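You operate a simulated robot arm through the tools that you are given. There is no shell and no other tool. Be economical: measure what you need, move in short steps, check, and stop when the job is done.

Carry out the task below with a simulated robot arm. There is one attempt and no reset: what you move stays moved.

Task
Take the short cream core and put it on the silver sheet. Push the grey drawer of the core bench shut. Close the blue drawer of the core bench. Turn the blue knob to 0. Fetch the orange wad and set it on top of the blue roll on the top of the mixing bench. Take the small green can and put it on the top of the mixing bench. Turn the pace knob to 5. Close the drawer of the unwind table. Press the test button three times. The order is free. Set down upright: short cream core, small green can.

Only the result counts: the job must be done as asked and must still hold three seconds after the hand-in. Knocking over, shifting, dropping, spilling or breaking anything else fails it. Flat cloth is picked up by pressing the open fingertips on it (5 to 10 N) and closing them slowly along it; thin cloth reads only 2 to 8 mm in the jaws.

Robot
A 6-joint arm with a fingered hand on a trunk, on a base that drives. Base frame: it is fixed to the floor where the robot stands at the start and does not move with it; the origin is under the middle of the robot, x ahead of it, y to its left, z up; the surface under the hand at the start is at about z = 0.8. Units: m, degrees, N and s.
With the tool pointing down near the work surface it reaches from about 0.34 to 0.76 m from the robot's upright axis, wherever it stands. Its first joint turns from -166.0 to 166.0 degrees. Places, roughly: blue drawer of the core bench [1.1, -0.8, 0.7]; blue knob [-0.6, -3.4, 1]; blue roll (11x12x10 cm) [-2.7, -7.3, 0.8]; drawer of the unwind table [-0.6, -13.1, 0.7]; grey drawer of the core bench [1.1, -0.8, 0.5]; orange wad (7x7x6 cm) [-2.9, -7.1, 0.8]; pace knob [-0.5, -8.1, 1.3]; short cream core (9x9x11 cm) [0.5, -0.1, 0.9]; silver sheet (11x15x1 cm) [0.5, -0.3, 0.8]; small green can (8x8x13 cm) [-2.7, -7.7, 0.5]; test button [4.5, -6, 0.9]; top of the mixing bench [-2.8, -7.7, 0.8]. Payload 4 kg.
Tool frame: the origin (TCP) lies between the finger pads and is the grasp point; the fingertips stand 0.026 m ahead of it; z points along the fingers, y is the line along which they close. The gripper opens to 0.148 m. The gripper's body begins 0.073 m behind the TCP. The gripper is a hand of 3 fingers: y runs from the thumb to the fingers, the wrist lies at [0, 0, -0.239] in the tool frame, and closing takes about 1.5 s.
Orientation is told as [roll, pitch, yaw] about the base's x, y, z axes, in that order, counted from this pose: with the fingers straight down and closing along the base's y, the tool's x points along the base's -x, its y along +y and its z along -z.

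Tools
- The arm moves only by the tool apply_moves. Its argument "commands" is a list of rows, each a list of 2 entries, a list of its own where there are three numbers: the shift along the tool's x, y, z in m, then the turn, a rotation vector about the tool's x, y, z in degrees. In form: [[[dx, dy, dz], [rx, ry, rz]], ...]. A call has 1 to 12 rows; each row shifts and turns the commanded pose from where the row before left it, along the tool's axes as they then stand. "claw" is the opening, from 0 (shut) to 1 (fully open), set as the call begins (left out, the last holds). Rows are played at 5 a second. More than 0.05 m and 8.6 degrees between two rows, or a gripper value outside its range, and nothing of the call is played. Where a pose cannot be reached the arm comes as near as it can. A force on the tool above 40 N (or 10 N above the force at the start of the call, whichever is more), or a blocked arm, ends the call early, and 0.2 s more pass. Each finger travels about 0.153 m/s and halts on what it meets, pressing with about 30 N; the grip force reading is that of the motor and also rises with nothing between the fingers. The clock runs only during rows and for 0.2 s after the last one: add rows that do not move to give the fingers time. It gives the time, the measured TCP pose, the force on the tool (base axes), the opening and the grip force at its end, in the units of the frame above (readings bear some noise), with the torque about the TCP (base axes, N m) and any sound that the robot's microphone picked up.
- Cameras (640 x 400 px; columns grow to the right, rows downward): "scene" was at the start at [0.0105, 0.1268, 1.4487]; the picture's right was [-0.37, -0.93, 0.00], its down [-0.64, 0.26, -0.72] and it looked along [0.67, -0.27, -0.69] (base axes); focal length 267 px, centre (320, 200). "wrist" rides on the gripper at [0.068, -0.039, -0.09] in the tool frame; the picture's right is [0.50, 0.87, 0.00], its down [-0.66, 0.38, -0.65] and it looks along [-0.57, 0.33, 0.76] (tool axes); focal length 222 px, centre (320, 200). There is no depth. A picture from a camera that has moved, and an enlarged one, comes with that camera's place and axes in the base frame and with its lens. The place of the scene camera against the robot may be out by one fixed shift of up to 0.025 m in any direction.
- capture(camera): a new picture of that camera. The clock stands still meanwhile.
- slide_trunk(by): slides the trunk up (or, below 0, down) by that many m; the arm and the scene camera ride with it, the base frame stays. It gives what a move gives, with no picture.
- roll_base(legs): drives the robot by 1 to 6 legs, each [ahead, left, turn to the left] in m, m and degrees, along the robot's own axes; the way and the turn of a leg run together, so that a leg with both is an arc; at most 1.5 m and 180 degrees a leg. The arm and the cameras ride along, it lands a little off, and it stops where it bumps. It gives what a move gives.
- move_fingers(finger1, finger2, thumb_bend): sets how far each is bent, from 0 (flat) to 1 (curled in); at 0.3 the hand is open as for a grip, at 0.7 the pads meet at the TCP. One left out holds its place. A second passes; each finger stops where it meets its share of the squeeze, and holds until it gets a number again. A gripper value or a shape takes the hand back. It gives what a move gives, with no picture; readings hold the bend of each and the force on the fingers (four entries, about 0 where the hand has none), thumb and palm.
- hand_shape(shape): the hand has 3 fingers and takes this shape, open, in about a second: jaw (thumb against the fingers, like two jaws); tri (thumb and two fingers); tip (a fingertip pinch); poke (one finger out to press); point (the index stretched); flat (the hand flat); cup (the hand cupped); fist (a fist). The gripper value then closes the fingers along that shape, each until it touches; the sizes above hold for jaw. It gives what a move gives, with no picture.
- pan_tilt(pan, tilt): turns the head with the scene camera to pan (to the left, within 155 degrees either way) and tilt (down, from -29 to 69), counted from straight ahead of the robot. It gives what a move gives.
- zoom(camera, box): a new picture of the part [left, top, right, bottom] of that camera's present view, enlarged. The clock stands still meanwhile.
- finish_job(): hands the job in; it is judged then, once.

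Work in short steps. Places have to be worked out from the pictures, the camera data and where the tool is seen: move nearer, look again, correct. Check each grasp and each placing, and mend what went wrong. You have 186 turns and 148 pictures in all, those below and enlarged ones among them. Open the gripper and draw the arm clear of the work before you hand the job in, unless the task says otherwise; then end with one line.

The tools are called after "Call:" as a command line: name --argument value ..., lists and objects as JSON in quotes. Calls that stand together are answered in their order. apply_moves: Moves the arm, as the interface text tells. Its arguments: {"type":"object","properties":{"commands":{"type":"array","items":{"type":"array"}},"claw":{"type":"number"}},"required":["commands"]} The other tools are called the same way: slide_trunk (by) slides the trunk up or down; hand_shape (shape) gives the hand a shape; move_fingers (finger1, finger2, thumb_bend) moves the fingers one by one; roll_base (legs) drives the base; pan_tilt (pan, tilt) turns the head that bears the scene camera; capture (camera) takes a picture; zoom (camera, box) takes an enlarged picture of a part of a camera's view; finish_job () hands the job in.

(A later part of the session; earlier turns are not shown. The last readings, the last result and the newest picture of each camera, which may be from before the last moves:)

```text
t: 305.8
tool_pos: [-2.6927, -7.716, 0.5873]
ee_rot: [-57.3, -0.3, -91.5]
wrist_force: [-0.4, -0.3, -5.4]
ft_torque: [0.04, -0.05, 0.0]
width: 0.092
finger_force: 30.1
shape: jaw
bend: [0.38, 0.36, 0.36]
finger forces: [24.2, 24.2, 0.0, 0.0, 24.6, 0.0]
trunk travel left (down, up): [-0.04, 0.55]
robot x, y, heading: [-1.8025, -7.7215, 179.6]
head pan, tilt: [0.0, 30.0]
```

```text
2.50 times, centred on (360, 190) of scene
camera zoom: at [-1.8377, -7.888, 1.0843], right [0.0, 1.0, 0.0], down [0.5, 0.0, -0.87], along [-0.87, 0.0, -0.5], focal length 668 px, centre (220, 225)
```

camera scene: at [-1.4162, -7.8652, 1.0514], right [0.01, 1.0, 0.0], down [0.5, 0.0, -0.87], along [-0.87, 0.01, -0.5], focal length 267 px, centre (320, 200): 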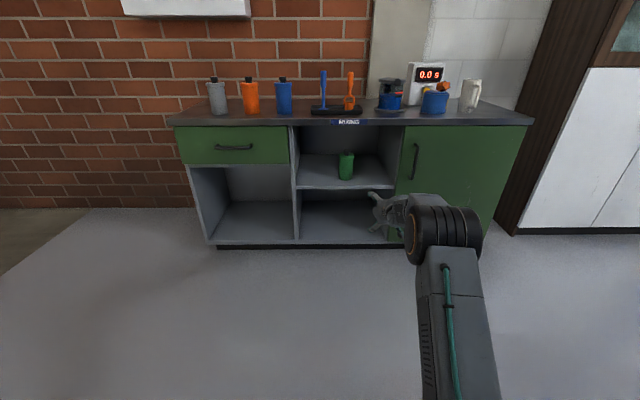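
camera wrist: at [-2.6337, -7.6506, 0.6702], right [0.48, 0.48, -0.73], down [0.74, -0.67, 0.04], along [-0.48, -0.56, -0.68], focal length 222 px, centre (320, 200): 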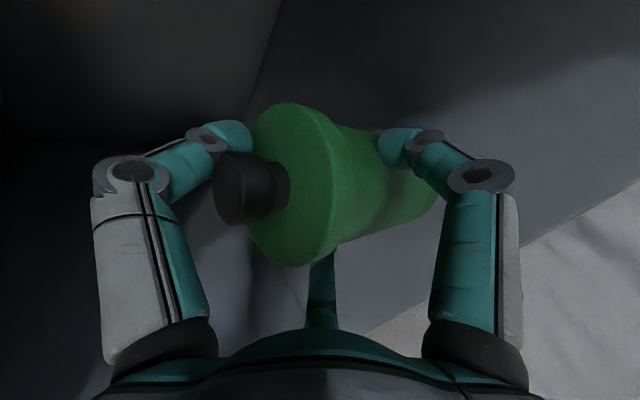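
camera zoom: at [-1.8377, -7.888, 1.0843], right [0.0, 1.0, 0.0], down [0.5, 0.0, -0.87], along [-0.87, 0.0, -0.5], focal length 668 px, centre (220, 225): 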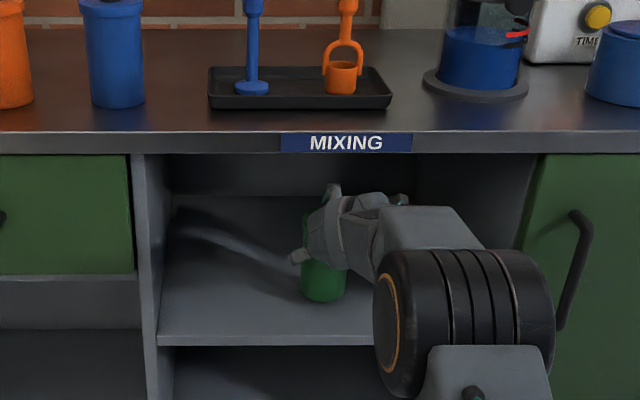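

The can is lifted cleanly. I'll back out of the shelf, raise the trunk well above the bench, and go to the free right end of the bench top.

Call:
roll_base --legs '[[-0.35, 0, 0]]'

Call:
slide_trunk --by 0.4

Call:
slide_trunk --by 0.12

Call:
roll_base --legs '[[0, -0.66, 0]]'

Call:
pan_tilt --pan 0 --tilt 35

Call:
capture --camera "scene"

Call:
capture --camera "wrist"

```text
t: 308.1
tool_pos: [-2.3381, -7.7216, 0.5887]
ee_rot: [-57.4, -0.3, -91.3]
wrist_force: [0.3, -0.1, -4.7]
ft_torque: [0.01, -0.05, 0.03]
width: 0.092
finger_force: 29.7
shape: jaw
bend: [0.38, 0.36, 0.36]
finger forces: [24.2, 24.2, 0.1, 0.1, 24.4, 0.0]
trunk travel left (down, up): [-0.04, 0.55]
robot x, y, heading: [-1.4422, -7.7196, -180.0]
head pan, tilt: [0.0, 30.0]
```

```text
t: 311.9
tool_pos: [-2.3378, -7.7202, 0.9882]
ee_rot: [-57.6, -0.4, -91.1]
wrist_force: [-0.6, 0.1, -5.2]
ft_torque: [0.01, -0.08, -0.01]
width: 0.092
finger_force: 30.0
shape: jaw
bend: [0.38, 0.36, 0.36]
finger forces: [24.1, 24.1, 0.0, 0.0, 24.2, 0.0]
trunk travel left (down, up): [-0.44, 0.15]
robot x, y, heading: [-1.4477, -7.7225, -179.7]
head pan, tilt: [0.0, 30.0]
```

```text
t: 313.4
tool_pos: [-2.3379, -7.7211, 1.1083]
ee_rot: [-57.6, -0.2, -91.3]
wrist_force: [0.0, -0.9, -4.4]
ft_torque: [0.0, -0.1, -0.02]
width: 0.0921
finger_force: 30.4
shape: jaw
bend: [0.38, 0.36, 0.36]
finger forces: [24.0, 24.1, 0.0, 0.1, 24.3, 0.0]
trunk travel left (down, up): [-0.56, 0.03]
robot x, y, heading: [-1.4472, -7.723, -179.8]
head pan, tilt: [0.0, 30.0]
```

```text
t: 317.1
tool_pos: [-2.3408, -7.0679, 1.1076]
ee_rot: [-57.4, -0.2, -90.8]
wrist_force: [0.2, -0.4, -4.7]
ft_torque: [0.01, -0.08, 0.0]
width: 0.0917
finger_force: 29.6
shape: jaw
bend: [0.38, 0.36, 0.36]
finger forces: [24.0, 24.1, 0.0, 0.1, 24.2, 0.0]
trunk travel left (down, up): [-0.56, 0.03]
robot x, y, heading: [-1.4481, -7.0681, -179.5]
head pan, tilt: [0.0, 30.0]
```

```text
t: 317.8
tool_pos: [-2.3416, -7.067, 1.1084]
ee_rot: [-57.5, -0.2, -90.7]
wrist_force: [0.5, -0.4, -4.5]
ft_torque: [-0.03, -0.05, -0.02]
width: 0.0921
finger_force: 30.4
shape: jaw
bend: [0.38, 0.36, 0.36]
finger forces: [23.9, 24.1, 0.1, 0.1, 24.3, 0.0]
trunk travel left (down, up): [-0.56, 0.03]
robot x, y, heading: [-1.4484, -7.0614, -179.3]
head pan, tilt: [0.0, 35.0]
```

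```text
42 pictures are left
camera scene: at [-1.4824, -7.2294, 1.5966], right [-0.01, 1.0, 0.0], down [0.57, 0.0, -0.82], along [-0.82, -0.01, -0.57], focal length 267 px, centre (320, 200)
```

scene: 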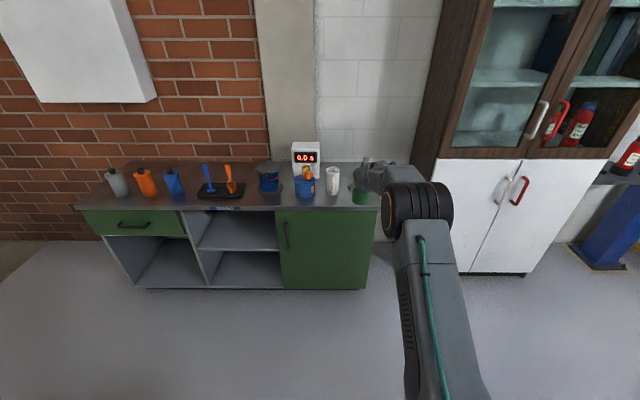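

```text
41 pictures are left
camera wrist: at [-2.2834, -7.001, 1.1908], right [0.47, 0.49, -0.73], down [0.74, -0.67, 0.04], along [-0.47, -0.56, -0.68], focal length 222 px, centre (320, 200)
```

wrist: 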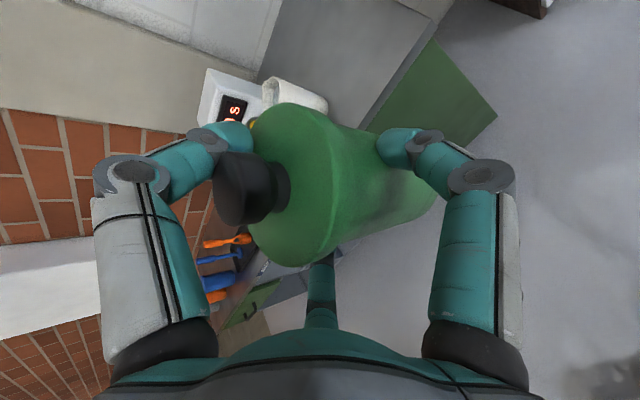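

The free strip on the bench's right end spans y≈-7.12 to -6.93. I'll drive so the can is above [-2.82, -7.04].

Call:
roll_base --legs '[[0.3, -0.03, 0], [0.17, 0, 0]]'

Call:
capture --camera "scene"

Call:
capture --camera "wrist"

```text
t: 320.9
tool_pos: [-2.815, -7.038, 1.1083]
ee_rot: [-57.5, -0.3, -91.0]
wrist_force: [-0.1, -0.2, -5.5]
ft_torque: [0.01, -0.09, -0.03]
width: 0.0918
finger_force: 30.0
shape: jaw
bend: [0.38, 0.36, 0.37]
finger forces: [23.9, 24.0, 0.0, 0.1, 24.2, 0.0]
trunk travel left (down, up): [-0.56, 0.03]
robot x, y, heading: [-1.9212, -7.0383, -179.8]
head pan, tilt: [0.0, 35.0]
```

```text
40 pictures are left
camera scene: at [-1.9577, -7.2022, 1.5965], right [0.0, 1.0, 0.0], down [0.57, 0.0, -0.82], along [-0.82, 0.0, -0.57], focal length 267 px, centre (320, 200)
```

scene: 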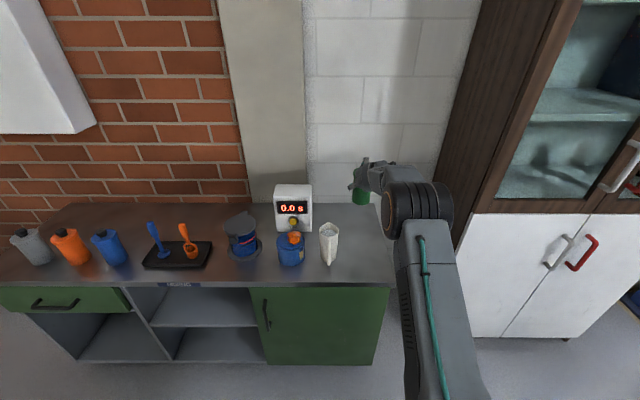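

```text
39 pictures are left
camera wrist: at [-2.7578, -6.9711, 1.1903], right [0.47, 0.49, -0.73], down [0.74, -0.67, 0.04], along [-0.47, -0.56, -0.68], focal length 222 px, centre (320, 200)
```

wrist: 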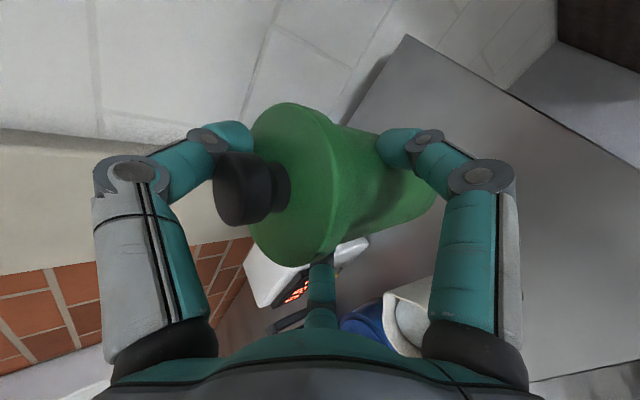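

Positioned well. I'll lower with the trunk by 0.175, then creep.

Call:
slide_trunk --by -0.175

Call:
capture --camera "wrist"

Call:
zoom --camera "scene" --box '[250, 60, 450, 220]'

```text
t: 322.9
tool_pos: [-2.8137, -7.0374, 0.9338]
ee_rot: [-57.5, -0.3, -91.0]
wrist_force: [-0.7, -0.5, -5.0]
ft_torque: [0.05, -0.04, -0.01]
width: 0.0919
finger_force: 29.5
shape: jaw
bend: [0.38, 0.36, 0.37]
finger forces: [23.9, 24.0, 0.0, 0.1, 24.1, 0.0]
trunk travel left (down, up): [-0.385, 0.205]
robot x, y, heading: [-1.9216, -7.0397, -179.6]
head pan, tilt: [0.0, 35.0]
```

```text
38 pictures are left
camera wrist: at [-2.7572, -6.9711, 1.0158], right [0.47, 0.49, -0.73], down [0.74, -0.67, 0.04], along [-0.47, -0.56, -0.68], focal length 222 px, centre (320, 200)
```

wrist: 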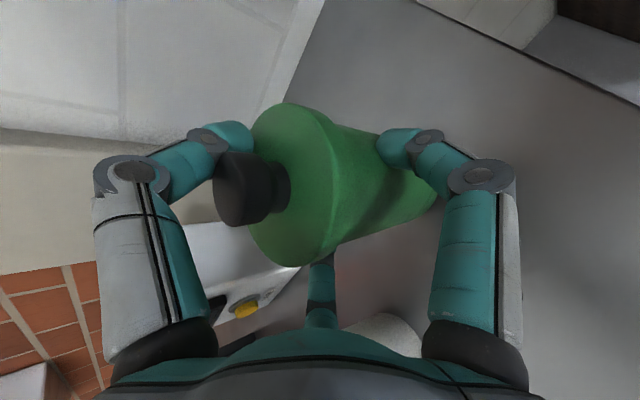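

```text
2.50 times, centred on (350, 140) of scene
camera zoom: at [-1.9569, -7.2022, 1.4216], right [0.0, 1.0, 0.0], down [0.57, 0.0, -0.82], along [-0.82, 0.0, -0.57], focal length 668 px, centre (245, 350)
```

zoom: 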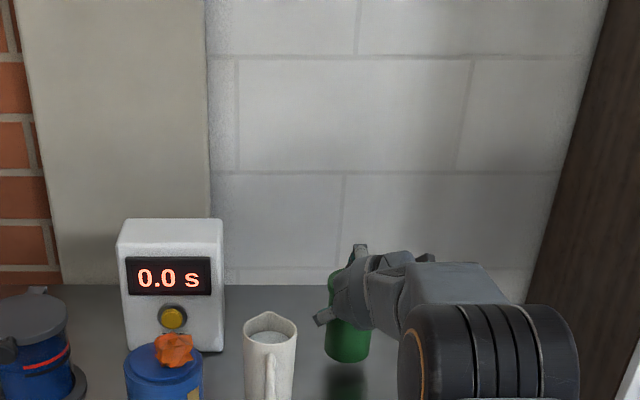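

Call:
slide_trunk --by -0.012

Call:
slide_trunk --by -0.006

```text
t: 323.5
tool_pos: [-2.8147, -7.0382, 0.921]
ee_rot: [-57.5, -0.4, -91.0]
wrist_force: [0.0, -0.1, -4.3]
ft_torque: [0.02, -0.04, 0.03]
width: 0.0919
finger_force: 30.5
shape: jaw
bend: [0.38, 0.36, 0.37]
finger forces: [23.9, 24.0, 0.1, 0.1, 24.1, 0.1]
trunk travel left (down, up): [-0.373, 0.217]
robot x, y, heading: [-1.9263, -7.0386, -179.8]
head pan, tilt: [0.0, 35.0]
```

```text
t: 324.0
tool_pos: [-2.8147, -7.0371, 0.9155]
ee_rot: [-57.5, -0.2, -91.0]
wrist_force: [-0.1, -0.2, -4.6]
ft_torque: [-0.01, -0.08, -0.02]
width: 0.0919
finger_force: 30.5
shape: jaw
bend: [0.38, 0.36, 0.37]
finger forces: [23.9, 24.0, 0.0, 0.1, 24.2, 0.1]
trunk travel left (down, up): [-0.367, 0.223]
robot x, y, heading: [-1.9241, -7.0356, -179.7]
head pan, tilt: [0.0, 35.0]
```

Call:
slide_trunk --by -0.005

Call:
slide_trunk --by -0.004

```text
t: 324.6
tool_pos: [-2.8142, -7.0381, 0.9106]
ee_rot: [-57.6, -0.3, -91.0]
wrist_force: [-0.9, 0.4, -4.1]
ft_torque: [0.01, -0.09, -0.03]
width: 0.0921
finger_force: 29.7
shape: jaw
bend: [0.38, 0.36, 0.37]
finger forces: [23.9, 24.0, 0.0, 0.0, 24.0, 0.0]
trunk travel left (down, up): [-0.362, 0.228]
robot x, y, heading: [-1.9213, -7.0362, -179.6]
head pan, tilt: [0.0, 35.0]
```

```text
t: 325.1
tool_pos: [-2.8149, -7.0377, 0.9086]
ee_rot: [-57.8, -0.4, -91.0]
wrist_force: [0.8, 0.3, 4.5]
ft_torque: [-0.03, -0.19, -0.02]
width: 0.0919
finger_force: 29.8
shape: jaw
bend: [0.38, 0.36, 0.37]
finger forces: [23.8, 23.9, 0.1, 0.1, 29.9, 0.0]
trunk travel left (down, up): [-0.358, 0.232]
robot x, y, heading: [-1.925, -7.0378, -179.7]
head pan, tilt: [0.0, 35.0]
```

Contact. I'll press 2 mm more to seat it, then release and flatten the thumb.

Call:
slide_trunk --by -0.002

Call:
move_fingers --finger1 0.28 --finger2 0.28 --thumb_bend 0.05

Call:
capture --camera "wrist"

```text
t: 325.6
tool_pos: [-2.8143, -7.0382, 0.907]
ee_rot: [-57.7, -0.3, -91.0]
wrist_force: [-0.6, -0.2, 12.5]
ft_torque: [-0.01, -0.28, 0.0]
width: 0.0917
finger_force: 29.9
shape: jaw
bend: [0.39, 0.36, 0.36]
finger forces: [23.2, 23.4, 0.0, 0.0, 33.7, 0.0]
trunk travel left (down, up): [-0.356, 0.234]
robot x, y, heading: [-1.926, -7.0387, -179.8]
head pan, tilt: [0.0, 35.0]
```

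```text
t: 326.6
tool_pos: [-2.8127, -7.0379, 0.9038]
ee_rot: [-57.6, -0.3, -91.0]
wrist_force: [-0.3, 0.2, 0.2]
ft_torque: [0.01, 0.05, 0.02]
width: 0.1535
finger_force: 0.0
shape: fingers
bend: [0.28, 0.28, 0.05]
finger forces: [0.0, 0.1, 0.0, 0.1, 0.0, 0.0]
trunk travel left (down, up): [-0.356, 0.234]
robot x, y, heading: [-1.9207, -7.0383, -179.6]
head pan, tilt: [0.0, 35.0]
```

```text
36 pictures are left
camera wrist: at [-2.7569, -6.9711, 0.987], right [0.47, 0.49, -0.73], down [0.74, -0.67, 0.04], along [-0.47, -0.56, -0.68], focal length 222 px, centre (320, 200)
```

wrist: 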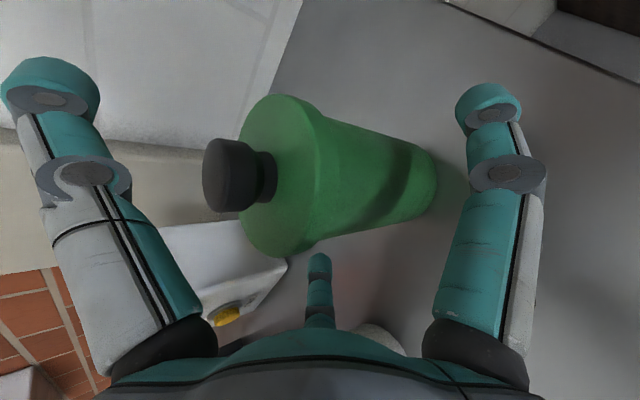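

The can stands free. I'll raise straight up (the beaker is close on the -y side), then back away and check.

Call:
slide_trunk --by 0.2

Call:
roll_base --legs '[[-0.4, 0, 0]]'

Call:
zoom --camera "scene" --box '[220, 120, 460, 280]'

```text
t: 328.8
tool_pos: [-2.8149, -7.0378, 1.1046]
ee_rot: [-57.5, -0.3, -90.9]
wrist_force: [-0.4, -0.2, -0.3]
ft_torque: [0.0, 0.0, 0.0]
width: 0.1532
finger_force: 0.1
shape: fingers
bend: [0.28, 0.28, 0.05]
finger forces: [0.0, 0.0, 0.0, 0.0, 0.1, 0.0]
trunk travel left (down, up): [-0.556, 0.034]
robot x, y, heading: [-1.9243, -7.0355, -179.6]
head pan, tilt: [0.0, 35.0]
```

```text
t: 331.3
tool_pos: [-2.409, -7.0365, 1.1048]
ee_rot: [-57.5, -0.3, -91.0]
wrist_force: [0.7, 0.5, 0.2]
ft_torque: [-0.02, 0.01, 0.02]
width: 0.1531
finger_force: 0.1
shape: fingers
bend: [0.28, 0.28, 0.05]
finger forces: [0.0, 0.1, 0.0, 0.0, 0.0, 0.1]
trunk travel left (down, up): [-0.556, 0.034]
robot x, y, heading: [-1.5179, -7.0335, -179.9]
head pan, tilt: [0.0, 35.0]
```

```text
2.50 times, centred on (340, 200) of scene
camera zoom: at [-1.5503, -7.2003, 1.5926], right [-0.01, 1.0, 0.0], down [0.57, 0.0, -0.82], along [-0.82, 0.0, -0.57], focal length 668 px, centre (270, 200)
```

zoom: 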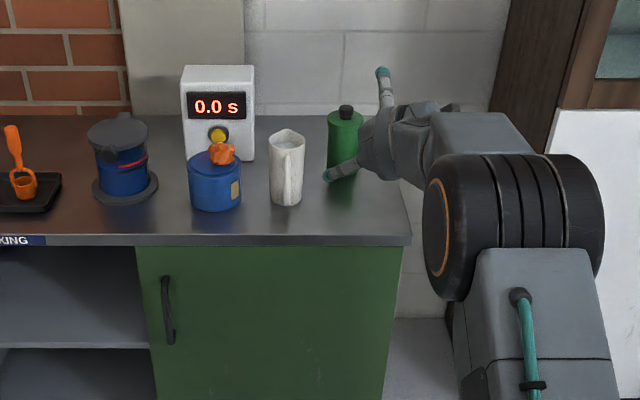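

All well there: can upright, wad on the roll. Now to the unwind table: I'll close the hand, turn to face -y and look down the aisle.

Call:
apply_moves --commands '[[[0, 0, 0], [0, 0, 0]], [[0, 0, 0], [0, 0, 0]], [[0, 0, 0], [0, 0, 0]], [[0, 0, 0], [0, 0, 0]], [[0, 0, 0], [0, 0, 0]], [[0, 0, 0], [0, 0, 0]]]' --claw 0

Call:
roll_base --legs '[[-0.1, 0, 0], [0, 0, 90]]'

Call:
pan_tilt --pan 10 --tilt 15

Call:
capture --camera "scene"

```text
t: 332.7
tool_pos: [-2.4086, -7.0362, 1.1043]
ee_rot: [-57.5, -0.3, -91.1]
wrist_force: [0.7, 1.1, -0.2]
ft_torque: [0.04, 0.04, 0.0]
width: 0.0
finger_force: 29.7
shape: jaw
bend: [0.7, 0.7, 0.7]
finger forces: [0.0, 0.0, 0.1, 0.0, 0.1, 0.1]
trunk travel left (down, up): [-0.556, 0.034]
robot x, y, heading: [-1.5163, -7.0369, -179.7]
head pan, tilt: [0.0, 35.0]
```

```text
t: 337.6
tool_pos: [-1.4436, -7.9252, 1.1059]
ee_rot: [-57.6, -0.3, -2.8]
wrist_force: [0.0, 0.1, -0.1]
ft_torque: [-0.03, 0.01, 0.01]
width: 0.0002
finger_force: 30.3
shape: jaw
bend: [0.7, 0.7, 0.7]
finger forces: [0.0, 0.0, 0.1, 0.1, 0.0, 0.1]
trunk travel left (down, up): [-0.556, 0.034]
robot x, y, heading: [-1.418, -7.0321, -91.6]
head pan, tilt: [0.0, 35.0]
```

```text
t: 338.4
tool_pos: [-1.4434, -7.9255, 1.105]
ee_rot: [-57.6, -0.3, -2.8]
wrist_force: [0.5, 0.2, 0.0]
ft_torque: [-0.01, 0.01, 0.01]
width: 0.0
finger_force: 30.2
shape: jaw
bend: [0.7, 0.7, 0.7]
finger forces: [0.0, 0.0, 0.0, 0.0, 0.0, 0.0]
trunk travel left (down, up): [-0.556, 0.034]
robot x, y, heading: [-1.4209, -7.0343, -91.5]
head pan, tilt: [10.0, 15.0]
```

```text
34 pictures are left
camera scene: at [-1.2467, -7.0751, 1.6245], right [-0.99, -0.15, 0.0], down [-0.04, 0.26, -0.97], along [0.14, -0.96, -0.26], focal length 267 px, centre (320, 200)
```

scene: 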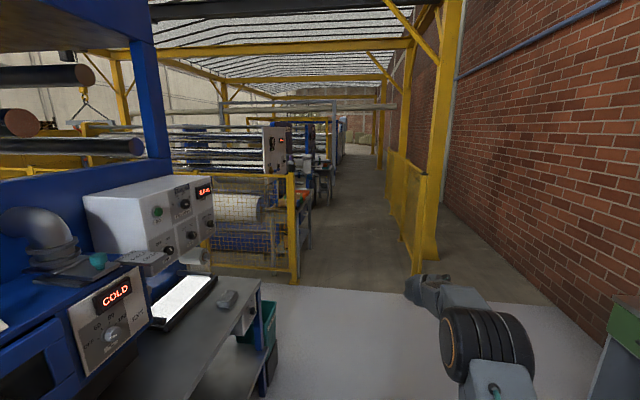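

The passage between the posts is centred at x≈-1.28. I'll drive through to y≈-11.5 and look.

Call:
roll_base --legs '[[0, 0.14, 1.5], [1.5, 0, 0], [1.5, 0, 0], [1.5, 0, 0]]'

Call:
pan_tilt --pan 25 --tilt 25

Call:
capture --camera "scene"

```text
t: 361.0
tool_pos: [-1.2354, -12.4606, 1.1043]
ee_rot: [-57.5, -0.3, -0.7]
wrist_force: [-0.1, -0.5, 0.3]
ft_torque: [0.0, 0.0, 0.03]
width: 0.0
finger_force: 29.8
shape: jaw
bend: [0.7, 0.7, 0.7]
finger forces: [0.0, 0.0, 0.1, 0.1, 0.1, 0.0]
trunk travel left (down, up): [-0.556, 0.034]
robot x, y, heading: [-1.2439, -11.5691, -89.4]
head pan, tilt: [10.0, 15.0]
```

```text
t: 361.8
tool_pos: [-1.2358, -12.4597, 1.1043]
ee_rot: [-57.5, -0.3, -0.7]
wrist_force: [-0.8, -0.2, -0.6]
ft_torque: [0.0, 0.0, -0.02]
width: 0.0
finger_force: 29.9
shape: jaw
bend: [0.7, 0.7, 0.7]
finger forces: [0.0, 0.0, 0.0, 0.0, 0.0, 0.1]
trunk travel left (down, up): [-0.556, 0.034]
robot x, y, heading: [-1.2404, -11.5692, -89.5]
head pan, tilt: [25.0, 25.0]
```

```text
33 pictures are left
camera scene: at [-1.0471, -11.5949, 1.6084], right [-0.9, -0.43, 0.0], down [-0.18, 0.38, -0.91], along [0.39, -0.82, -0.42], focal length 267 px, centre (320, 200)
```

scene: 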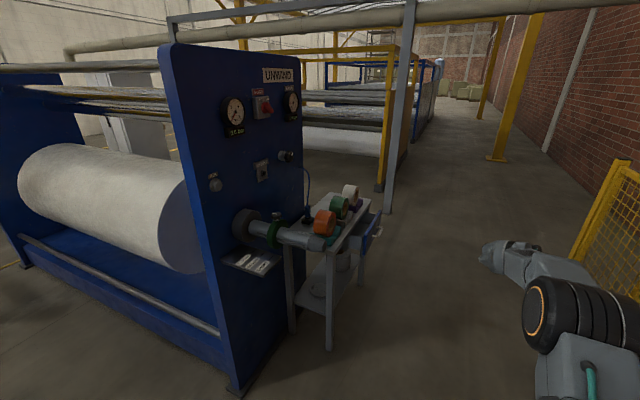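

Call:
zoom --camera "scene" --box '[270, 160, 400, 340]'

```text
2.22 times, centred on (335, 250) of scene
camera zoom: at [-1.0471, -11.5949, 1.6084], right [-0.9, -0.43, 0.0], down [-0.18, 0.38, -0.91], along [0.39, -0.82, -0.42], focal length 594 px, centre (287, 89)
```

zoom: 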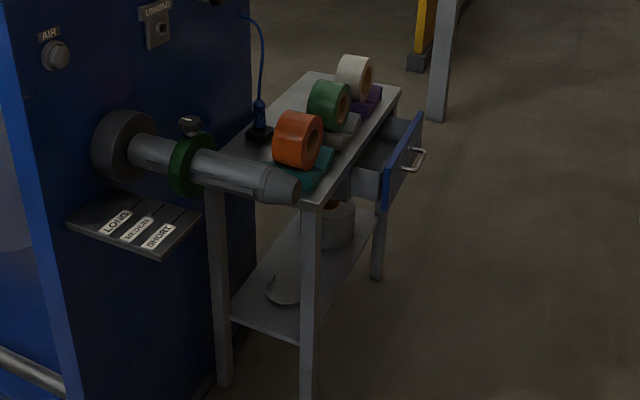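

The drawer's front faces the aisle at about x=-0.72, y -12.92 to -13.17, open ~10 cm. I'll check the space on the right before turning.

Call:
pan_tilt --pan -45 --tilt 25

Call:
capture --camera "scene"

```text
t: 363.2
tool_pos: [-1.2356, -12.4619, 1.1035]
ee_rot: [-57.5, -0.2, -0.8]
wrist_force: [0.9, -0.2, -0.6]
ft_torque: [0.01, 0.03, 0.01]
width: 0.0
finger_force: 29.7
shape: jaw
bend: [0.7, 0.7, 0.7]
finger forces: [0.0, 0.0, 0.0, 0.0, 0.0, 0.1]
trunk travel left (down, up): [-0.556, 0.034]
robot x, y, heading: [-1.2406, -11.5724, -89.3]
head pan, tilt: [-45.0, 25.0]
```

```text
31 pictures are left
camera scene: at [-1.1513, -11.5777, 1.6083], right [-0.72, 0.7, 0.0], down [0.3, 0.3, -0.91], along [-0.63, -0.65, -0.42], focal length 267 px, centre (320, 200)
```

scene: 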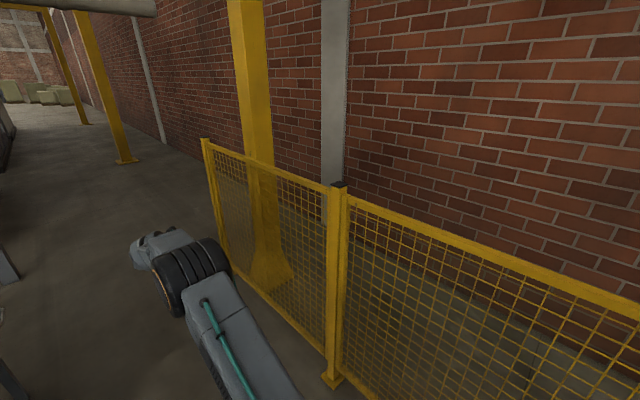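

A fence at x≈-1.9 limits room, so I'll push diagonally: heading -45°, with the tip at the drawer face, then translate in +x with the omnidirectional base. First I'll strafe, turn and translate while the hand is high.

Call:
roll_base --legs '[[0, -0.2, 0], [0, 0, 44.5], [0.53, -0.53, 0]]'

Call:
pan_tilt --pan 10 --tilt 35

Call:
capture --camera "scene"

Call:
capture --camera "wrist"

```text
t: 370.5
tool_pos: [-0.8355, -12.9581, 1.1038]
ee_rot: [-57.5, -0.3, 43.2]
wrist_force: [0.1, 0.9, -0.2]
ft_torque: [0.0, 0.0, -0.01]
width: 0.0001
finger_force: 30.0
shape: jaw
bend: [0.7, 0.7, 0.7]
finger forces: [0.1, 0.0, 0.1, 0.1, 0.0, 0.0]
trunk travel left (down, up): [-0.556, 0.034]
robot x, y, heading: [-1.4571, -12.3208, -45.4]
head pan, tilt: [-45.0, 25.0]
```

```text
t: 371.7
tool_pos: [-0.8353, -12.9571, 1.1041]
ee_rot: [-57.5, -0.3, 43.2]
wrist_force: [0.2, -0.4, 0.5]
ft_torque: [-0.01, 0.02, 0.02]
width: 0.0001
finger_force: 29.8
shape: jaw
bend: [0.7, 0.7, 0.7]
finger forces: [0.1, 0.0, 0.0, 0.1, 0.0, 0.0]
trunk travel left (down, up): [-0.556, 0.034]
robot x, y, heading: [-1.4557, -12.3212, -45.4]
head pan, tilt: [10.0, 35.0]
```

```text
30 pictures are left
camera scene: at [-1.3176, -12.2189, 1.5926], right [-0.58, -0.81, 0.0], down [-0.47, 0.33, -0.82], along [0.67, -0.48, -0.57], focal length 267 px, centre (320, 200)
```

scene: 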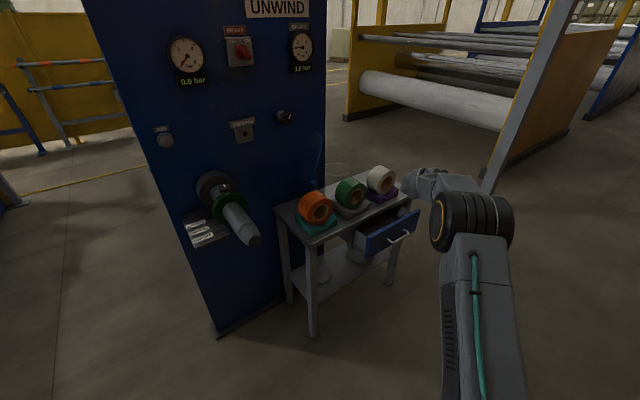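

```text
29 pictures are left
camera wrist: at [-0.9212, -12.9646, 1.187], right [-0.68, 0.0, -0.73], down [-0.04, 1.0, 0.04], along [0.73, 0.05, -0.68], focal length 222 px, centre (320, 200)
```

wrist: 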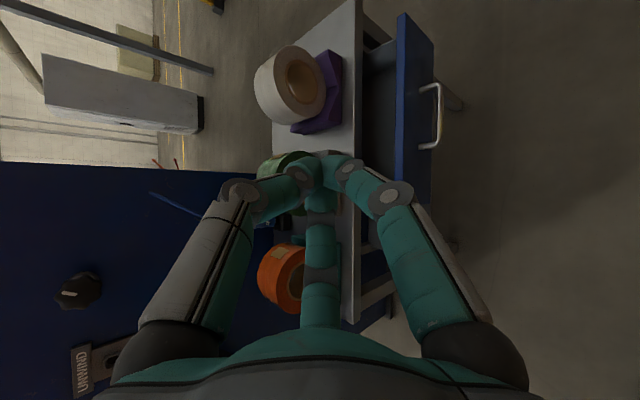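

The face is at x≈-0.705, spanning y -12.97 to -13.30 and z 0.60–0.77. I'll shift 4 cm in -y, lower to z≈0.70, and then push in +x.

Call:
roll_base --legs '[[0.028, -0.028, 0]]'

Call:
slide_trunk --by -0.4

Call:
capture --camera "wrist"

```text
t: 372.6
tool_pos: [-0.8356, -12.9976, 1.1037]
ee_rot: [-57.6, -0.3, 43.1]
wrist_force: [0.1, 0.6, 0.9]
ft_torque: [0.0, 0.0, 0.03]
width: 0.0
finger_force: 29.9
shape: jaw
bend: [0.7, 0.7, 0.7]
finger forces: [0.0, 0.0, 0.0, 0.0, 0.0, 0.0]
trunk travel left (down, up): [-0.556, 0.034]
robot x, y, heading: [-1.454, -12.3563, -45.6]
head pan, tilt: [10.0, 35.0]
```

```text
t: 376.4
tool_pos: [-0.8364, -12.9982, 0.7042]
ee_rot: [-57.5, -0.3, 43.1]
wrist_force: [-0.2, -0.1, 0.5]
ft_torque: [0.0, -0.01, 0.0]
width: 0.0
finger_force: 30.4
shape: jaw
bend: [0.7, 0.7, 0.7]
finger forces: [0.0, 0.0, 0.0, 0.0, 0.0, 0.0]
trunk travel left (down, up): [-0.156, 0.434]
robot x, y, heading: [-1.4564, -12.3614, -45.5]
head pan, tilt: [10.0, 35.0]
```

```text
28 pictures are left
camera wrist: at [-0.9224, -13.0046, 0.787], right [-0.68, 0.0, -0.73], down [-0.04, 1.0, 0.04], along [0.73, 0.05, -0.68], focal length 222 px, centre (320, 200)
```

wrist: 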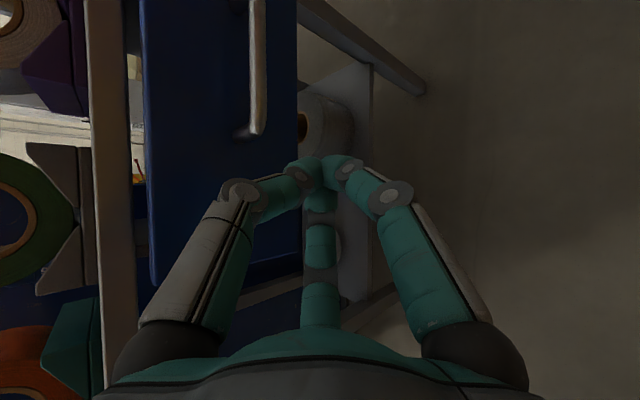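

Call:
roll_base --legs '[[0.085, 0.085, 0]]'

Call:
capture --camera "wrist"

```text
t: 377.7
tool_pos: [-0.715, -13.0003, 0.7044]
ee_rot: [-57.4, -0.2, 43.2]
wrist_force: [-0.1, 0.0, 0.3]
ft_torque: [-0.03, -0.02, -0.01]
width: 0.0002
finger_force: 30.0
shape: jaw
bend: [0.7, 0.7, 0.7]
finger forces: [0.0, 0.1, 0.1, 0.0, 0.0, 0.1]
trunk travel left (down, up): [-0.156, 0.434]
robot x, y, heading: [-1.3397, -12.3629, -45.7]
head pan, tilt: [10.0, 35.0]
```

```text
27 pictures are left
camera wrist: at [-0.802, -13.0064, 0.787], right [-0.68, 0.0, -0.73], down [-0.04, 1.0, 0.04], along [0.73, 0.05, -0.68], focal length 222 px, centre (320, 200)
```

wrist: 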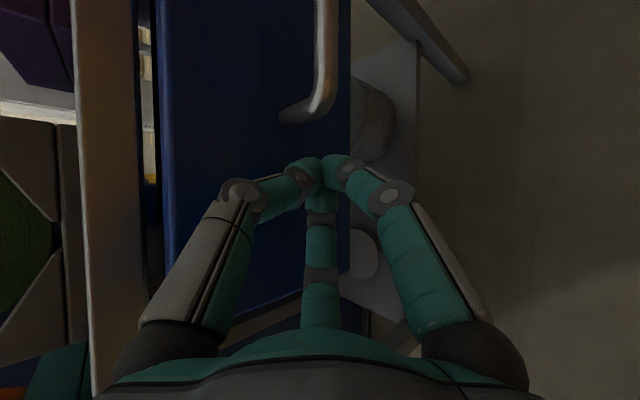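

Call:
roll_base --legs '[[0.045, 0.045, 0]]'

Call:
capture --camera "wrist"

```text
t: 378.7
tool_pos: [-0.6521, -13.0, 0.7053]
ee_rot: [-57.6, -0.3, 43.1]
wrist_force: [-0.6, 0.1, 0.3]
ft_torque: [0.01, 0.0, 0.02]
width: 0.0
finger_force: 29.7
shape: jaw
bend: [0.7, 0.7, 0.7]
finger forces: [0.0, 0.1, 0.0, 0.1, 0.0, 0.0]
trunk travel left (down, up): [-0.156, 0.434]
robot x, y, heading: [-1.2737, -12.358, -45.6]
head pan, tilt: [10.0, 35.0]
```

```text
26 pictures are left
camera wrist: at [-0.7388, -13.0069, 0.787], right [-0.68, 0.0, -0.73], down [-0.04, 1.0, 0.04], along [0.73, 0.05, -0.68], focal length 222 px, centre (320, 200)
```

wrist: 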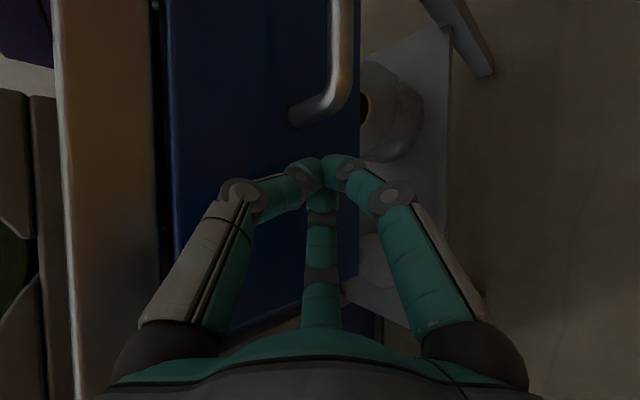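

The drawer is moving; the gap is shrinking. I'll keep pushing in small steps.

Call:
roll_base --legs '[[0.025, 0.025, 0]]'

Call:
capture --camera "wrist"

```text
t: 379.5
tool_pos: [-0.6374, -13.0069, 0.7026]
ee_rot: [-57.1, -0.3, 42.3]
wrist_force: [-3.5, 1.5, 0.5]
ft_torque: [-0.02, 0.03, -0.05]
width: 0.0001
finger_force: 30.1
shape: jaw
bend: [0.7, 0.7, 0.69]
finger forces: [0.0, 0.0, 0.1, 0.1, 0.0, 0.1]
trunk travel left (down, up): [-0.156, 0.434]
robot x, y, heading: [-1.2511, -12.3611, -45.7]
head pan, tilt: [10.0, 35.0]
stopped in leg 1: the force on the tool passed its limit at 45 N (the readings are from after the stop); the commanded pose is now the measured one
```

```text
25 pictures are left
camera wrist: at [-0.7236, -13.0122, 0.7856], right [-0.68, 0.01, -0.73], down [-0.02, 1.0, 0.04], along [0.73, 0.05, -0.68], focal length 222 px, centre (320, 200)
```

wrist: 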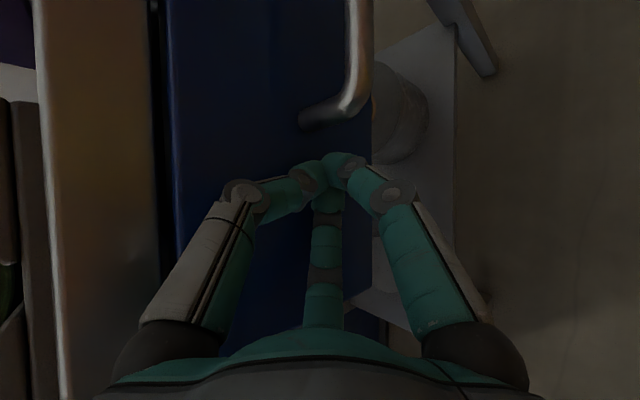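

Blocked at 45 N, likely closed. I'll back off and look with the scene camera.

Call:
roll_base --legs '[[-0.11, -0.11, 0]]'

Call:
zoom --camera "scene" --box '[250, 80, 450, 240]'

Call:
capture --camera "wrist"

```text
t: 380.9
tool_pos: [-0.7906, -13.0005, 0.7034]
ee_rot: [-57.2, -0.2, 42.5]
wrist_force: [0.2, 0.3, 0.1]
ft_torque: [-0.01, -0.01, 0.02]
width: 0.0
finger_force: 29.3
shape: jaw
bend: [0.7, 0.7, 0.69]
finger forces: [0.1, 0.0, 0.0, 0.0, 0.1, 0.1]
trunk travel left (down, up): [-0.156, 0.434]
robot x, y, heading: [-1.4095, -12.3559, -45.7]
head pan, tilt: [10.0, 35.0]
```

```text
2.50 times, centred on (350, 160) of scene
camera zoom: at [-1.267, -12.2568, 1.1926], right [-0.58, -0.81, 0.0], down [-0.47, 0.33, -0.82], along [0.67, -0.48, -0.57], focal length 668 px, centre (245, 300)
```

zoom: 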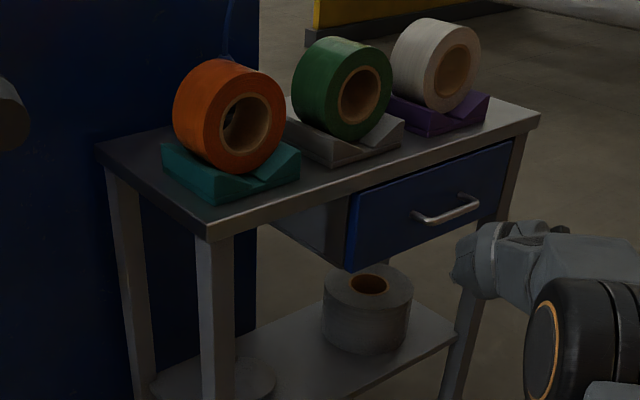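

```text
23 pictures are left
camera wrist: at [-0.877, -13.0065, 0.7858], right [-0.68, 0.01, -0.73], down [-0.03, 1.0, 0.04], along [0.73, 0.05, -0.68], focal length 222 px, centre (320, 200)
```

wrist: 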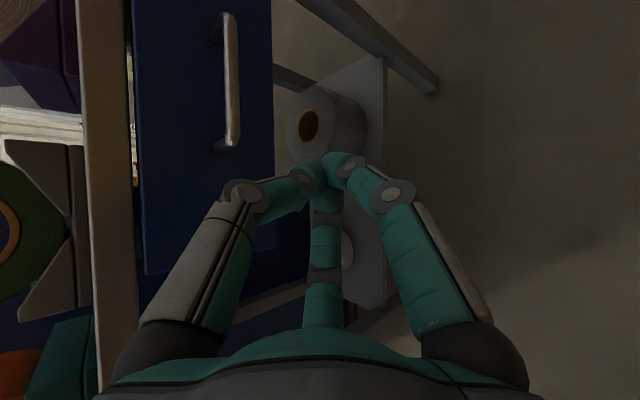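

The drawer face now sits recessed under the table edge and hit a hard stop, so it's closed. For the test button I'll raise the trunk, straighten to heading -90° and reverse up the aisle to the wide area.

Call:
slide_trunk --by 0.4

Call:
roll_base --legs '[[0, 0, -44.3], [-0.3, 0.12, 0], [-1.5, 0, 0], [-1.5, 0, 0], [-1.4, 0, 0]]'

```text
t: 384.8
tool_pos: [-0.7909, -13.0007, 1.103]
ee_rot: [-57.2, -0.4, 42.5]
wrist_force: [-0.7, 0.2, 0.1]
ft_torque: [0.03, 0.02, 0.0]
width: 0.0
finger_force: 29.5
shape: jaw
bend: [0.7, 0.7, 0.69]
finger forces: [0.1, 0.0, 0.0, 0.0, 0.0, 0.0]
trunk travel left (down, up): [-0.556, 0.034]
robot x, y, heading: [-1.4081, -12.3588, -45.7]
head pan, tilt: [10.0, 35.0]
```

```text
t: 409.4
tool_pos: [-1.2824, -8.5729, 1.1042]
ee_rot: [-57.2, -0.4, -1.4]
wrist_force: [0.0, 0.3, 0.2]
ft_torque: [0.02, -0.01, 0.01]
width: 0.0003
finger_force: 30.2
shape: jaw
bend: [0.7, 0.7, 0.69]
finger forces: [0.0, 0.0, 0.0, 0.1, 0.0, 0.0]
trunk travel left (down, up): [-0.556, 0.034]
robot x, y, heading: [-1.2772, -7.6857, -89.7]
head pan, tilt: [10.0, 35.0]
```

Now I'll roll the hand back and fold the arm to the compact tool-down pose.

Call:
apply_moves --commands '[[[0, 0, -0.01], [0, 0, 8.2]], [[0, 0, -0.01], [0, 0, 8.2]], [[0, 0, 0], [0, 0, 8.2]], [[0, 0, 0], [0, 0, 8.2]], [[0, 0, 0], [0, 0, 8.2]], [[0, 0, 0], [0, 0, 8.2]], [[0, 0, 0], [0, 0, 8.2]], [[0, 0, 0], [0, 0, 8.2]], [[0, 0, 0], [0, 0, 8.2]], [[0, 0, 0], [0, 0, 8.2]], [[0, 0, 0], [0, 0, 8]], [[0, 0, 0], [0, 0, 0]]]'

Call:
apply_moves --commands '[[[0.0026, 0, -0.0472], [0, 7, 0]], [[0.0084, 0, -0.0465], [0, 7, 0]], [[0.014, 0, -0.0452], [0, 7, 0]], [[0.0194, 0, -0.0431], [0, 7, 0]], [[0.0245, 0, -0.0405], [0, 7, 0]], [[0.0292, 0, -0.0372], [0, 7, 0]], [[0.0335, 0, -0.0333], [0, 7, 0]], [[0.0373, 0, -0.029], [0, 7, 0]], [[0, 0, 0], [0, 0, 0]]]'

```text
t: 412.0
tool_pos: [-1.2828, -8.5566, 1.1133]
ee_rot: [0.8, -57.2, -92.1]
wrist_force: [0.4, 1.0, 0.1]
ft_torque: [-0.01, 0.0, -0.03]
width: 0.0
finger_force: 30.1
shape: jaw
bend: [0.7, 0.7, 0.69]
finger forces: [0.0, 0.0, 0.0, 0.0, 0.1, 0.0]
trunk travel left (down, up): [-0.556, 0.034]
robot x, y, heading: [-1.2796, -7.6835, -89.4]
head pan, tilt: [10.0, 35.0]
```

```text
t: 414.0
tool_pos: [-1.2728, -8.2278, 1.3007]
ee_rot: [0.4, -1.1, -91.4]
wrist_force: [1.0, -0.1, -0.2]
ft_torque: [-0.01, 0.02, 0.0]
width: 0.0002
finger_force: 30.5
shape: jaw
bend: [0.7, 0.7, 0.69]
finger forces: [0.0, 0.1, 0.1, 0.0, 0.0, 0.1]
trunk travel left (down, up): [-0.556, 0.034]
robot x, y, heading: [-1.275, -7.6824, -89.3]
head pan, tilt: [10.0, 35.0]
```

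Folded. Next I'll reverse up the aisle, sidestep around the bin, and turn east.

Call:
roll_base --legs '[[-1.5, 0, 0], [-1.5, 0, 0], [-1.5, 0, 0], [-0.7, 0, 0], [0, 0.34, 0]]'

Call:
roll_base --legs '[[-0.7, 0, 0], [0, 0, 89.5]]'

Call:
pan_tilt --pan -35 --tilt 12

Call:
capture --camera "scene"

```text
t: 440.6
tool_pos: [-0.9781, -3.0532, 1.2993]
ee_rot: [0.3, -1.2, -90.8]
wrist_force: [0.4, 0.4, 0.3]
ft_torque: [-0.02, 0.02, 0.0]
width: 0.0
finger_force: 30.0
shape: jaw
bend: [0.7, 0.7, 0.69]
finger forces: [0.0, 0.0, 0.0, 0.0, 0.0, 0.0]
trunk travel left (down, up): [-0.556, 0.034]
robot x, y, heading: [-0.9898, -2.5102, -89.1]
head pan, tilt: [10.0, 35.0]
```

```text
t: 446.4
tool_pos: [-0.6692, -2.2399, 1.3015]
ee_rot: [0.3, -1.2, -61.3]
wrist_force: [-0.8, -0.1, 0.7]
ft_torque: [0.07, -0.01, -0.03]
width: 0.0
finger_force: 29.8
shape: jaw
bend: [0.7, 0.7, 0.69]
finger forces: [0.0, 0.0, 0.1, 0.0, 0.0, 0.1]
trunk travel left (down, up): [-0.556, 0.034]
robot x, y, heading: [-0.9482, -1.7738, -59.0]
head pan, tilt: [10.0, 35.0]
stopped in leg 2: the robot was blocked; the commanded pose is now the measured one
```

```text
t: 447.5
tool_pos: [-0.6688, -2.2391, 1.301]
ee_rot: [0.4, -1.3, -61.2]
wrist_force: [0.2, -0.3, -0.3]
ft_torque: [-0.03, -0.02, -0.01]
width: 0.0001
finger_force: 30.4
shape: jaw
bend: [0.7, 0.7, 0.69]
finger forces: [0.0, 0.0, 0.1, 0.0, 0.0, 0.1]
trunk travel left (down, up): [-0.556, 0.034]
robot x, y, heading: [-0.9451, -1.7738, -59.1]
head pan, tilt: [-35.0, 12.0]
```

```text
22 pictures are left
camera scene: at [-0.8516, -1.7348, 1.6294], right [-1.0, 0.07, 0.0], down [0.02, 0.21, -0.98], along [-0.07, -0.98, -0.21], focal length 267 px, centre (320, 200)
```

scene: 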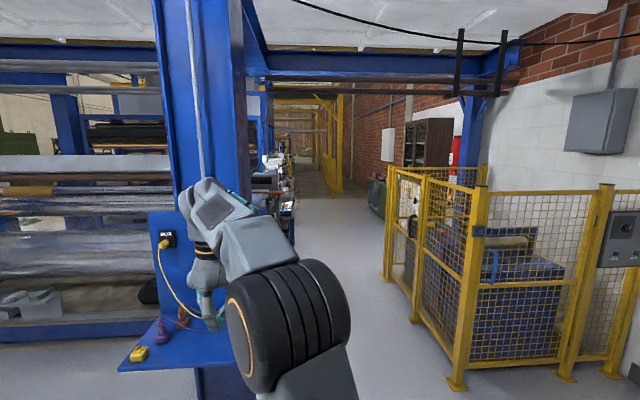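

The rotation bumped something, probably the bin at the rear-right. I'll move away in +x first, then finish the turn and check the bin.

Call:
roll_base --legs '[[0.18, 0.3, 0], [0, 0, 59]]'

Call:
pan_tilt --pan -150 --tilt 40

Call:
capture --camera "scene"

```text
t: 452.4
tool_pos: [-0.0478, -1.7719, 1.3009]
ee_rot: [0.4, -1.3, -1.5]
wrist_force: [0.0, -1.2, -0.4]
ft_torque: [0.03, 0.02, 0.02]
width: 0.0
finger_force: 29.8
shape: jaw
bend: [0.7, 0.7, 0.69]
finger forces: [0.1, 0.1, 0.0, 0.0, 0.0, 0.1]
trunk travel left (down, up): [-0.556, 0.034]
robot x, y, heading: [-0.5934, -1.7726, 0.4]
head pan, tilt: [-35.0, 12.0]
```

```text
t: 454.4
tool_pos: [-0.0487, -1.772, 1.301]
ee_rot: [0.3, -1.1, -1.6]
wrist_force: [0.3, 0.8, -1.0]
ft_torque: [-0.03, 0.02, -0.02]
width: 0.0002
finger_force: 30.3
shape: jaw
bend: [0.7, 0.7, 0.69]
finger forces: [0.1, 0.0, 0.0, 0.0, 0.0, 0.0]
trunk travel left (down, up): [-0.556, 0.034]
robot x, y, heading: [-0.5948, -1.7772, 0.2]
head pan, tilt: [-150.0, 40.0]
```

```text
21 pictures are left
camera scene: at [-0.7326, -1.6611, 1.585], right [-0.5, 0.86, 0.0], down [0.55, 0.32, -0.77], along [-0.66, -0.39, -0.64], focal length 267 px, centre (320, 200)
```

scene: 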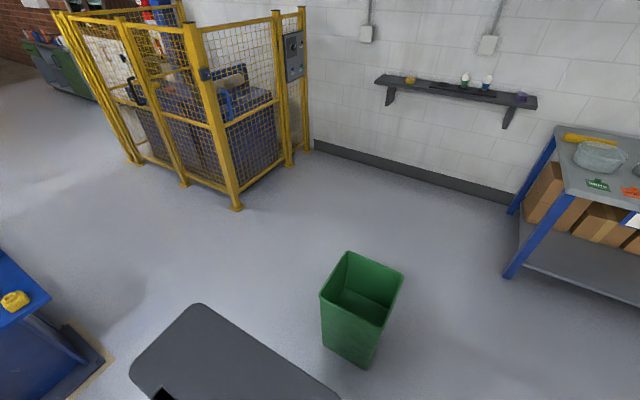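

The bin stands upright where it was. I'll drive east along y≈-1.75 and look toward the test button.

Call:
roll_base --legs '[[1.5, 0, 0], [1.2, 0.1, 0]]'

Call:
pan_tilt --pan -45 --tilt 18

Call:
capture --camera "scene"

```text
t: 467.6
tool_pos: [2.6729, -1.646, 1.3005]
ee_rot: [0.2, -1.1, -1.3]
wrist_force: [1.1, 0.1, 0.5]
ft_torque: [0.0, 0.0, -0.01]
width: 0.0002
finger_force: 30.2
shape: jaw
bend: [0.7, 0.7, 0.69]
finger forces: [0.0, 0.0, 0.1, 0.1, 0.0, 0.0]
trunk travel left (down, up): [-0.556, 0.034]
robot x, y, heading: [2.1271, -1.6541, 0.6]
head pan, tilt: [-150.0, 40.0]
```

```text
t: 469.4
tool_pos: [2.6731, -1.6471, 1.3009]
ee_rot: [0.3, -1.1, -1.3]
wrist_force: [0.9, 0.5, 0.9]
ft_torque: [0.01, -0.02, 0.02]
width: 0.0
finger_force: 30.2
shape: jaw
bend: [0.7, 0.7, 0.69]
finger forces: [0.1, 0.0, 0.0, 0.0, 0.0, 0.0]
trunk travel left (down, up): [-0.556, 0.034]
robot x, y, heading: [2.1304, -1.6542, 0.5]
head pan, tilt: [-45.0, 18.0]
```

```text
20 pictures are left
camera scene: at [2.1279, -1.5629, 1.6197], right [-0.7, -0.71, 0.0], down [-0.22, 0.22, -0.95], along [0.68, -0.67, -0.31], focal length 267 px, centre (320, 200)
```

scene: 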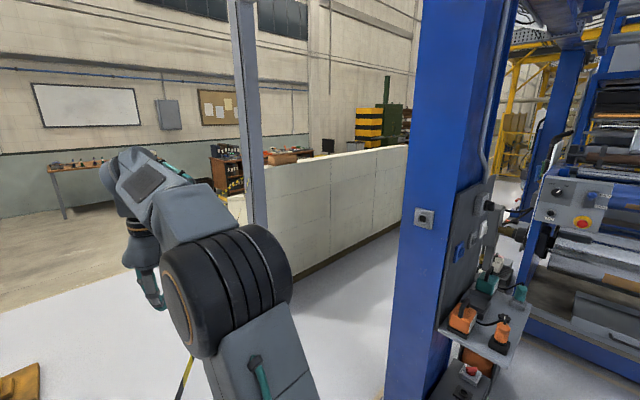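

A half-wall at x≈3.85 runs south; the button at x=4.5 lies on its far side. I'll move up to the wall's near end and look past it.

Call:
roll_base --legs '[[1.3, 0.1, 0]]'

Call:
pan_tilt --pan -38 --tilt 22

Call:
capture --camera "scene"

```text
t: 476.1
tool_pos: [3.9957, -1.538, 1.301]
ee_rot: [0.2, -1.1, -1.3]
wrist_force: [-0.2, -0.3, 0.0]
ft_torque: [-0.02, 0.03, 0.01]
width: 0.0002
finger_force: 29.9
shape: jaw
bend: [0.7, 0.7, 0.69]
finger forces: [0.0, 0.0, 0.0, 0.0, 0.1, 0.0]
trunk travel left (down, up): [-0.556, 0.034]
robot x, y, heading: [3.4569, -1.5411, 0.5]
head pan, tilt: [-45.0, 18.0]
```

```text
t: 476.8
tool_pos: [3.9965, -1.5377, 1.3013]
ee_rot: [0.4, -1.1, -1.4]
wrist_force: [0.3, 0.1, 0.9]
ft_torque: [0.03, 0.02, 0.0]
width: 0.0002
finger_force: 29.5
shape: jaw
bend: [0.7, 0.7, 0.69]
finger forces: [0.0, 0.1, 0.0, 0.0, 0.1, 0.0]
trunk travel left (down, up): [-0.556, 0.034]
robot x, y, heading: [3.4499, -1.5435, 0.7]
head pan, tilt: [-38.0, 22.0]
```

```text
19 pictures are left
camera scene: at [3.4593, -1.4432, 1.6132], right [-0.61, -0.79, 0.0], down [-0.3, 0.23, -0.93], along [0.74, -0.56, -0.37], focal length 267 px, centre (320, 200)
```

scene: 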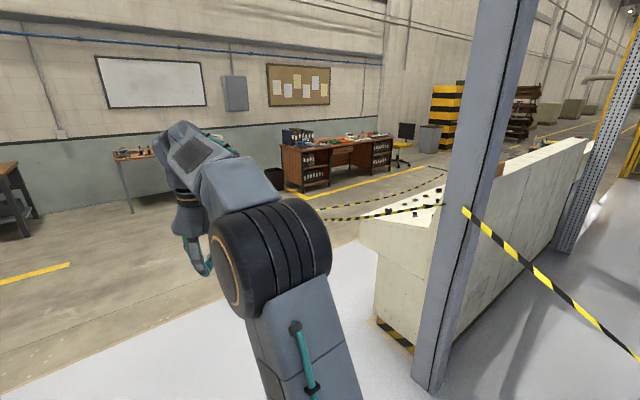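

The "wall" is a control console whose buttons face east, and there is barrier tape around. I'll look ahead-left to see where the tapes run.

Call:
pan_tilt --pan 30 --tilt 22

Call:
capture --camera "scene"

```text
t: 478.1
tool_pos: [3.9973, -1.5369, 1.3001]
ee_rot: [0.2, -1.1, -1.3]
wrist_force: [0.2, 0.0, 0.2]
ft_torque: [-0.02, -0.03, -0.01]
width: 0.0
finger_force: 30.0
shape: jaw
bend: [0.7, 0.7, 0.69]
finger forces: [0.0, 0.0, 0.0, 0.1, 0.0, 0.1]
trunk travel left (down, up): [-0.556, 0.034]
robot x, y, heading: [3.4545, -1.542, 0.4]
head pan, tilt: [30.0, 22.0]
```

```text
18 pictures are left
camera scene: at [3.4657, -1.3396, 1.6132], right [0.51, -0.86, 0.0], down [-0.32, -0.19, -0.93], along [0.8, 0.47, -0.37], focal length 267 px, centre (320, 200)
```

scene: 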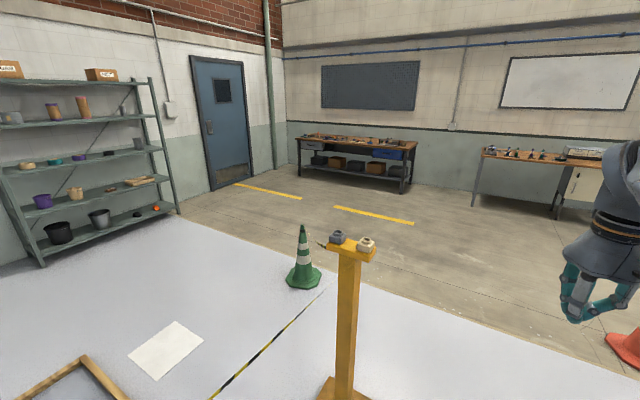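

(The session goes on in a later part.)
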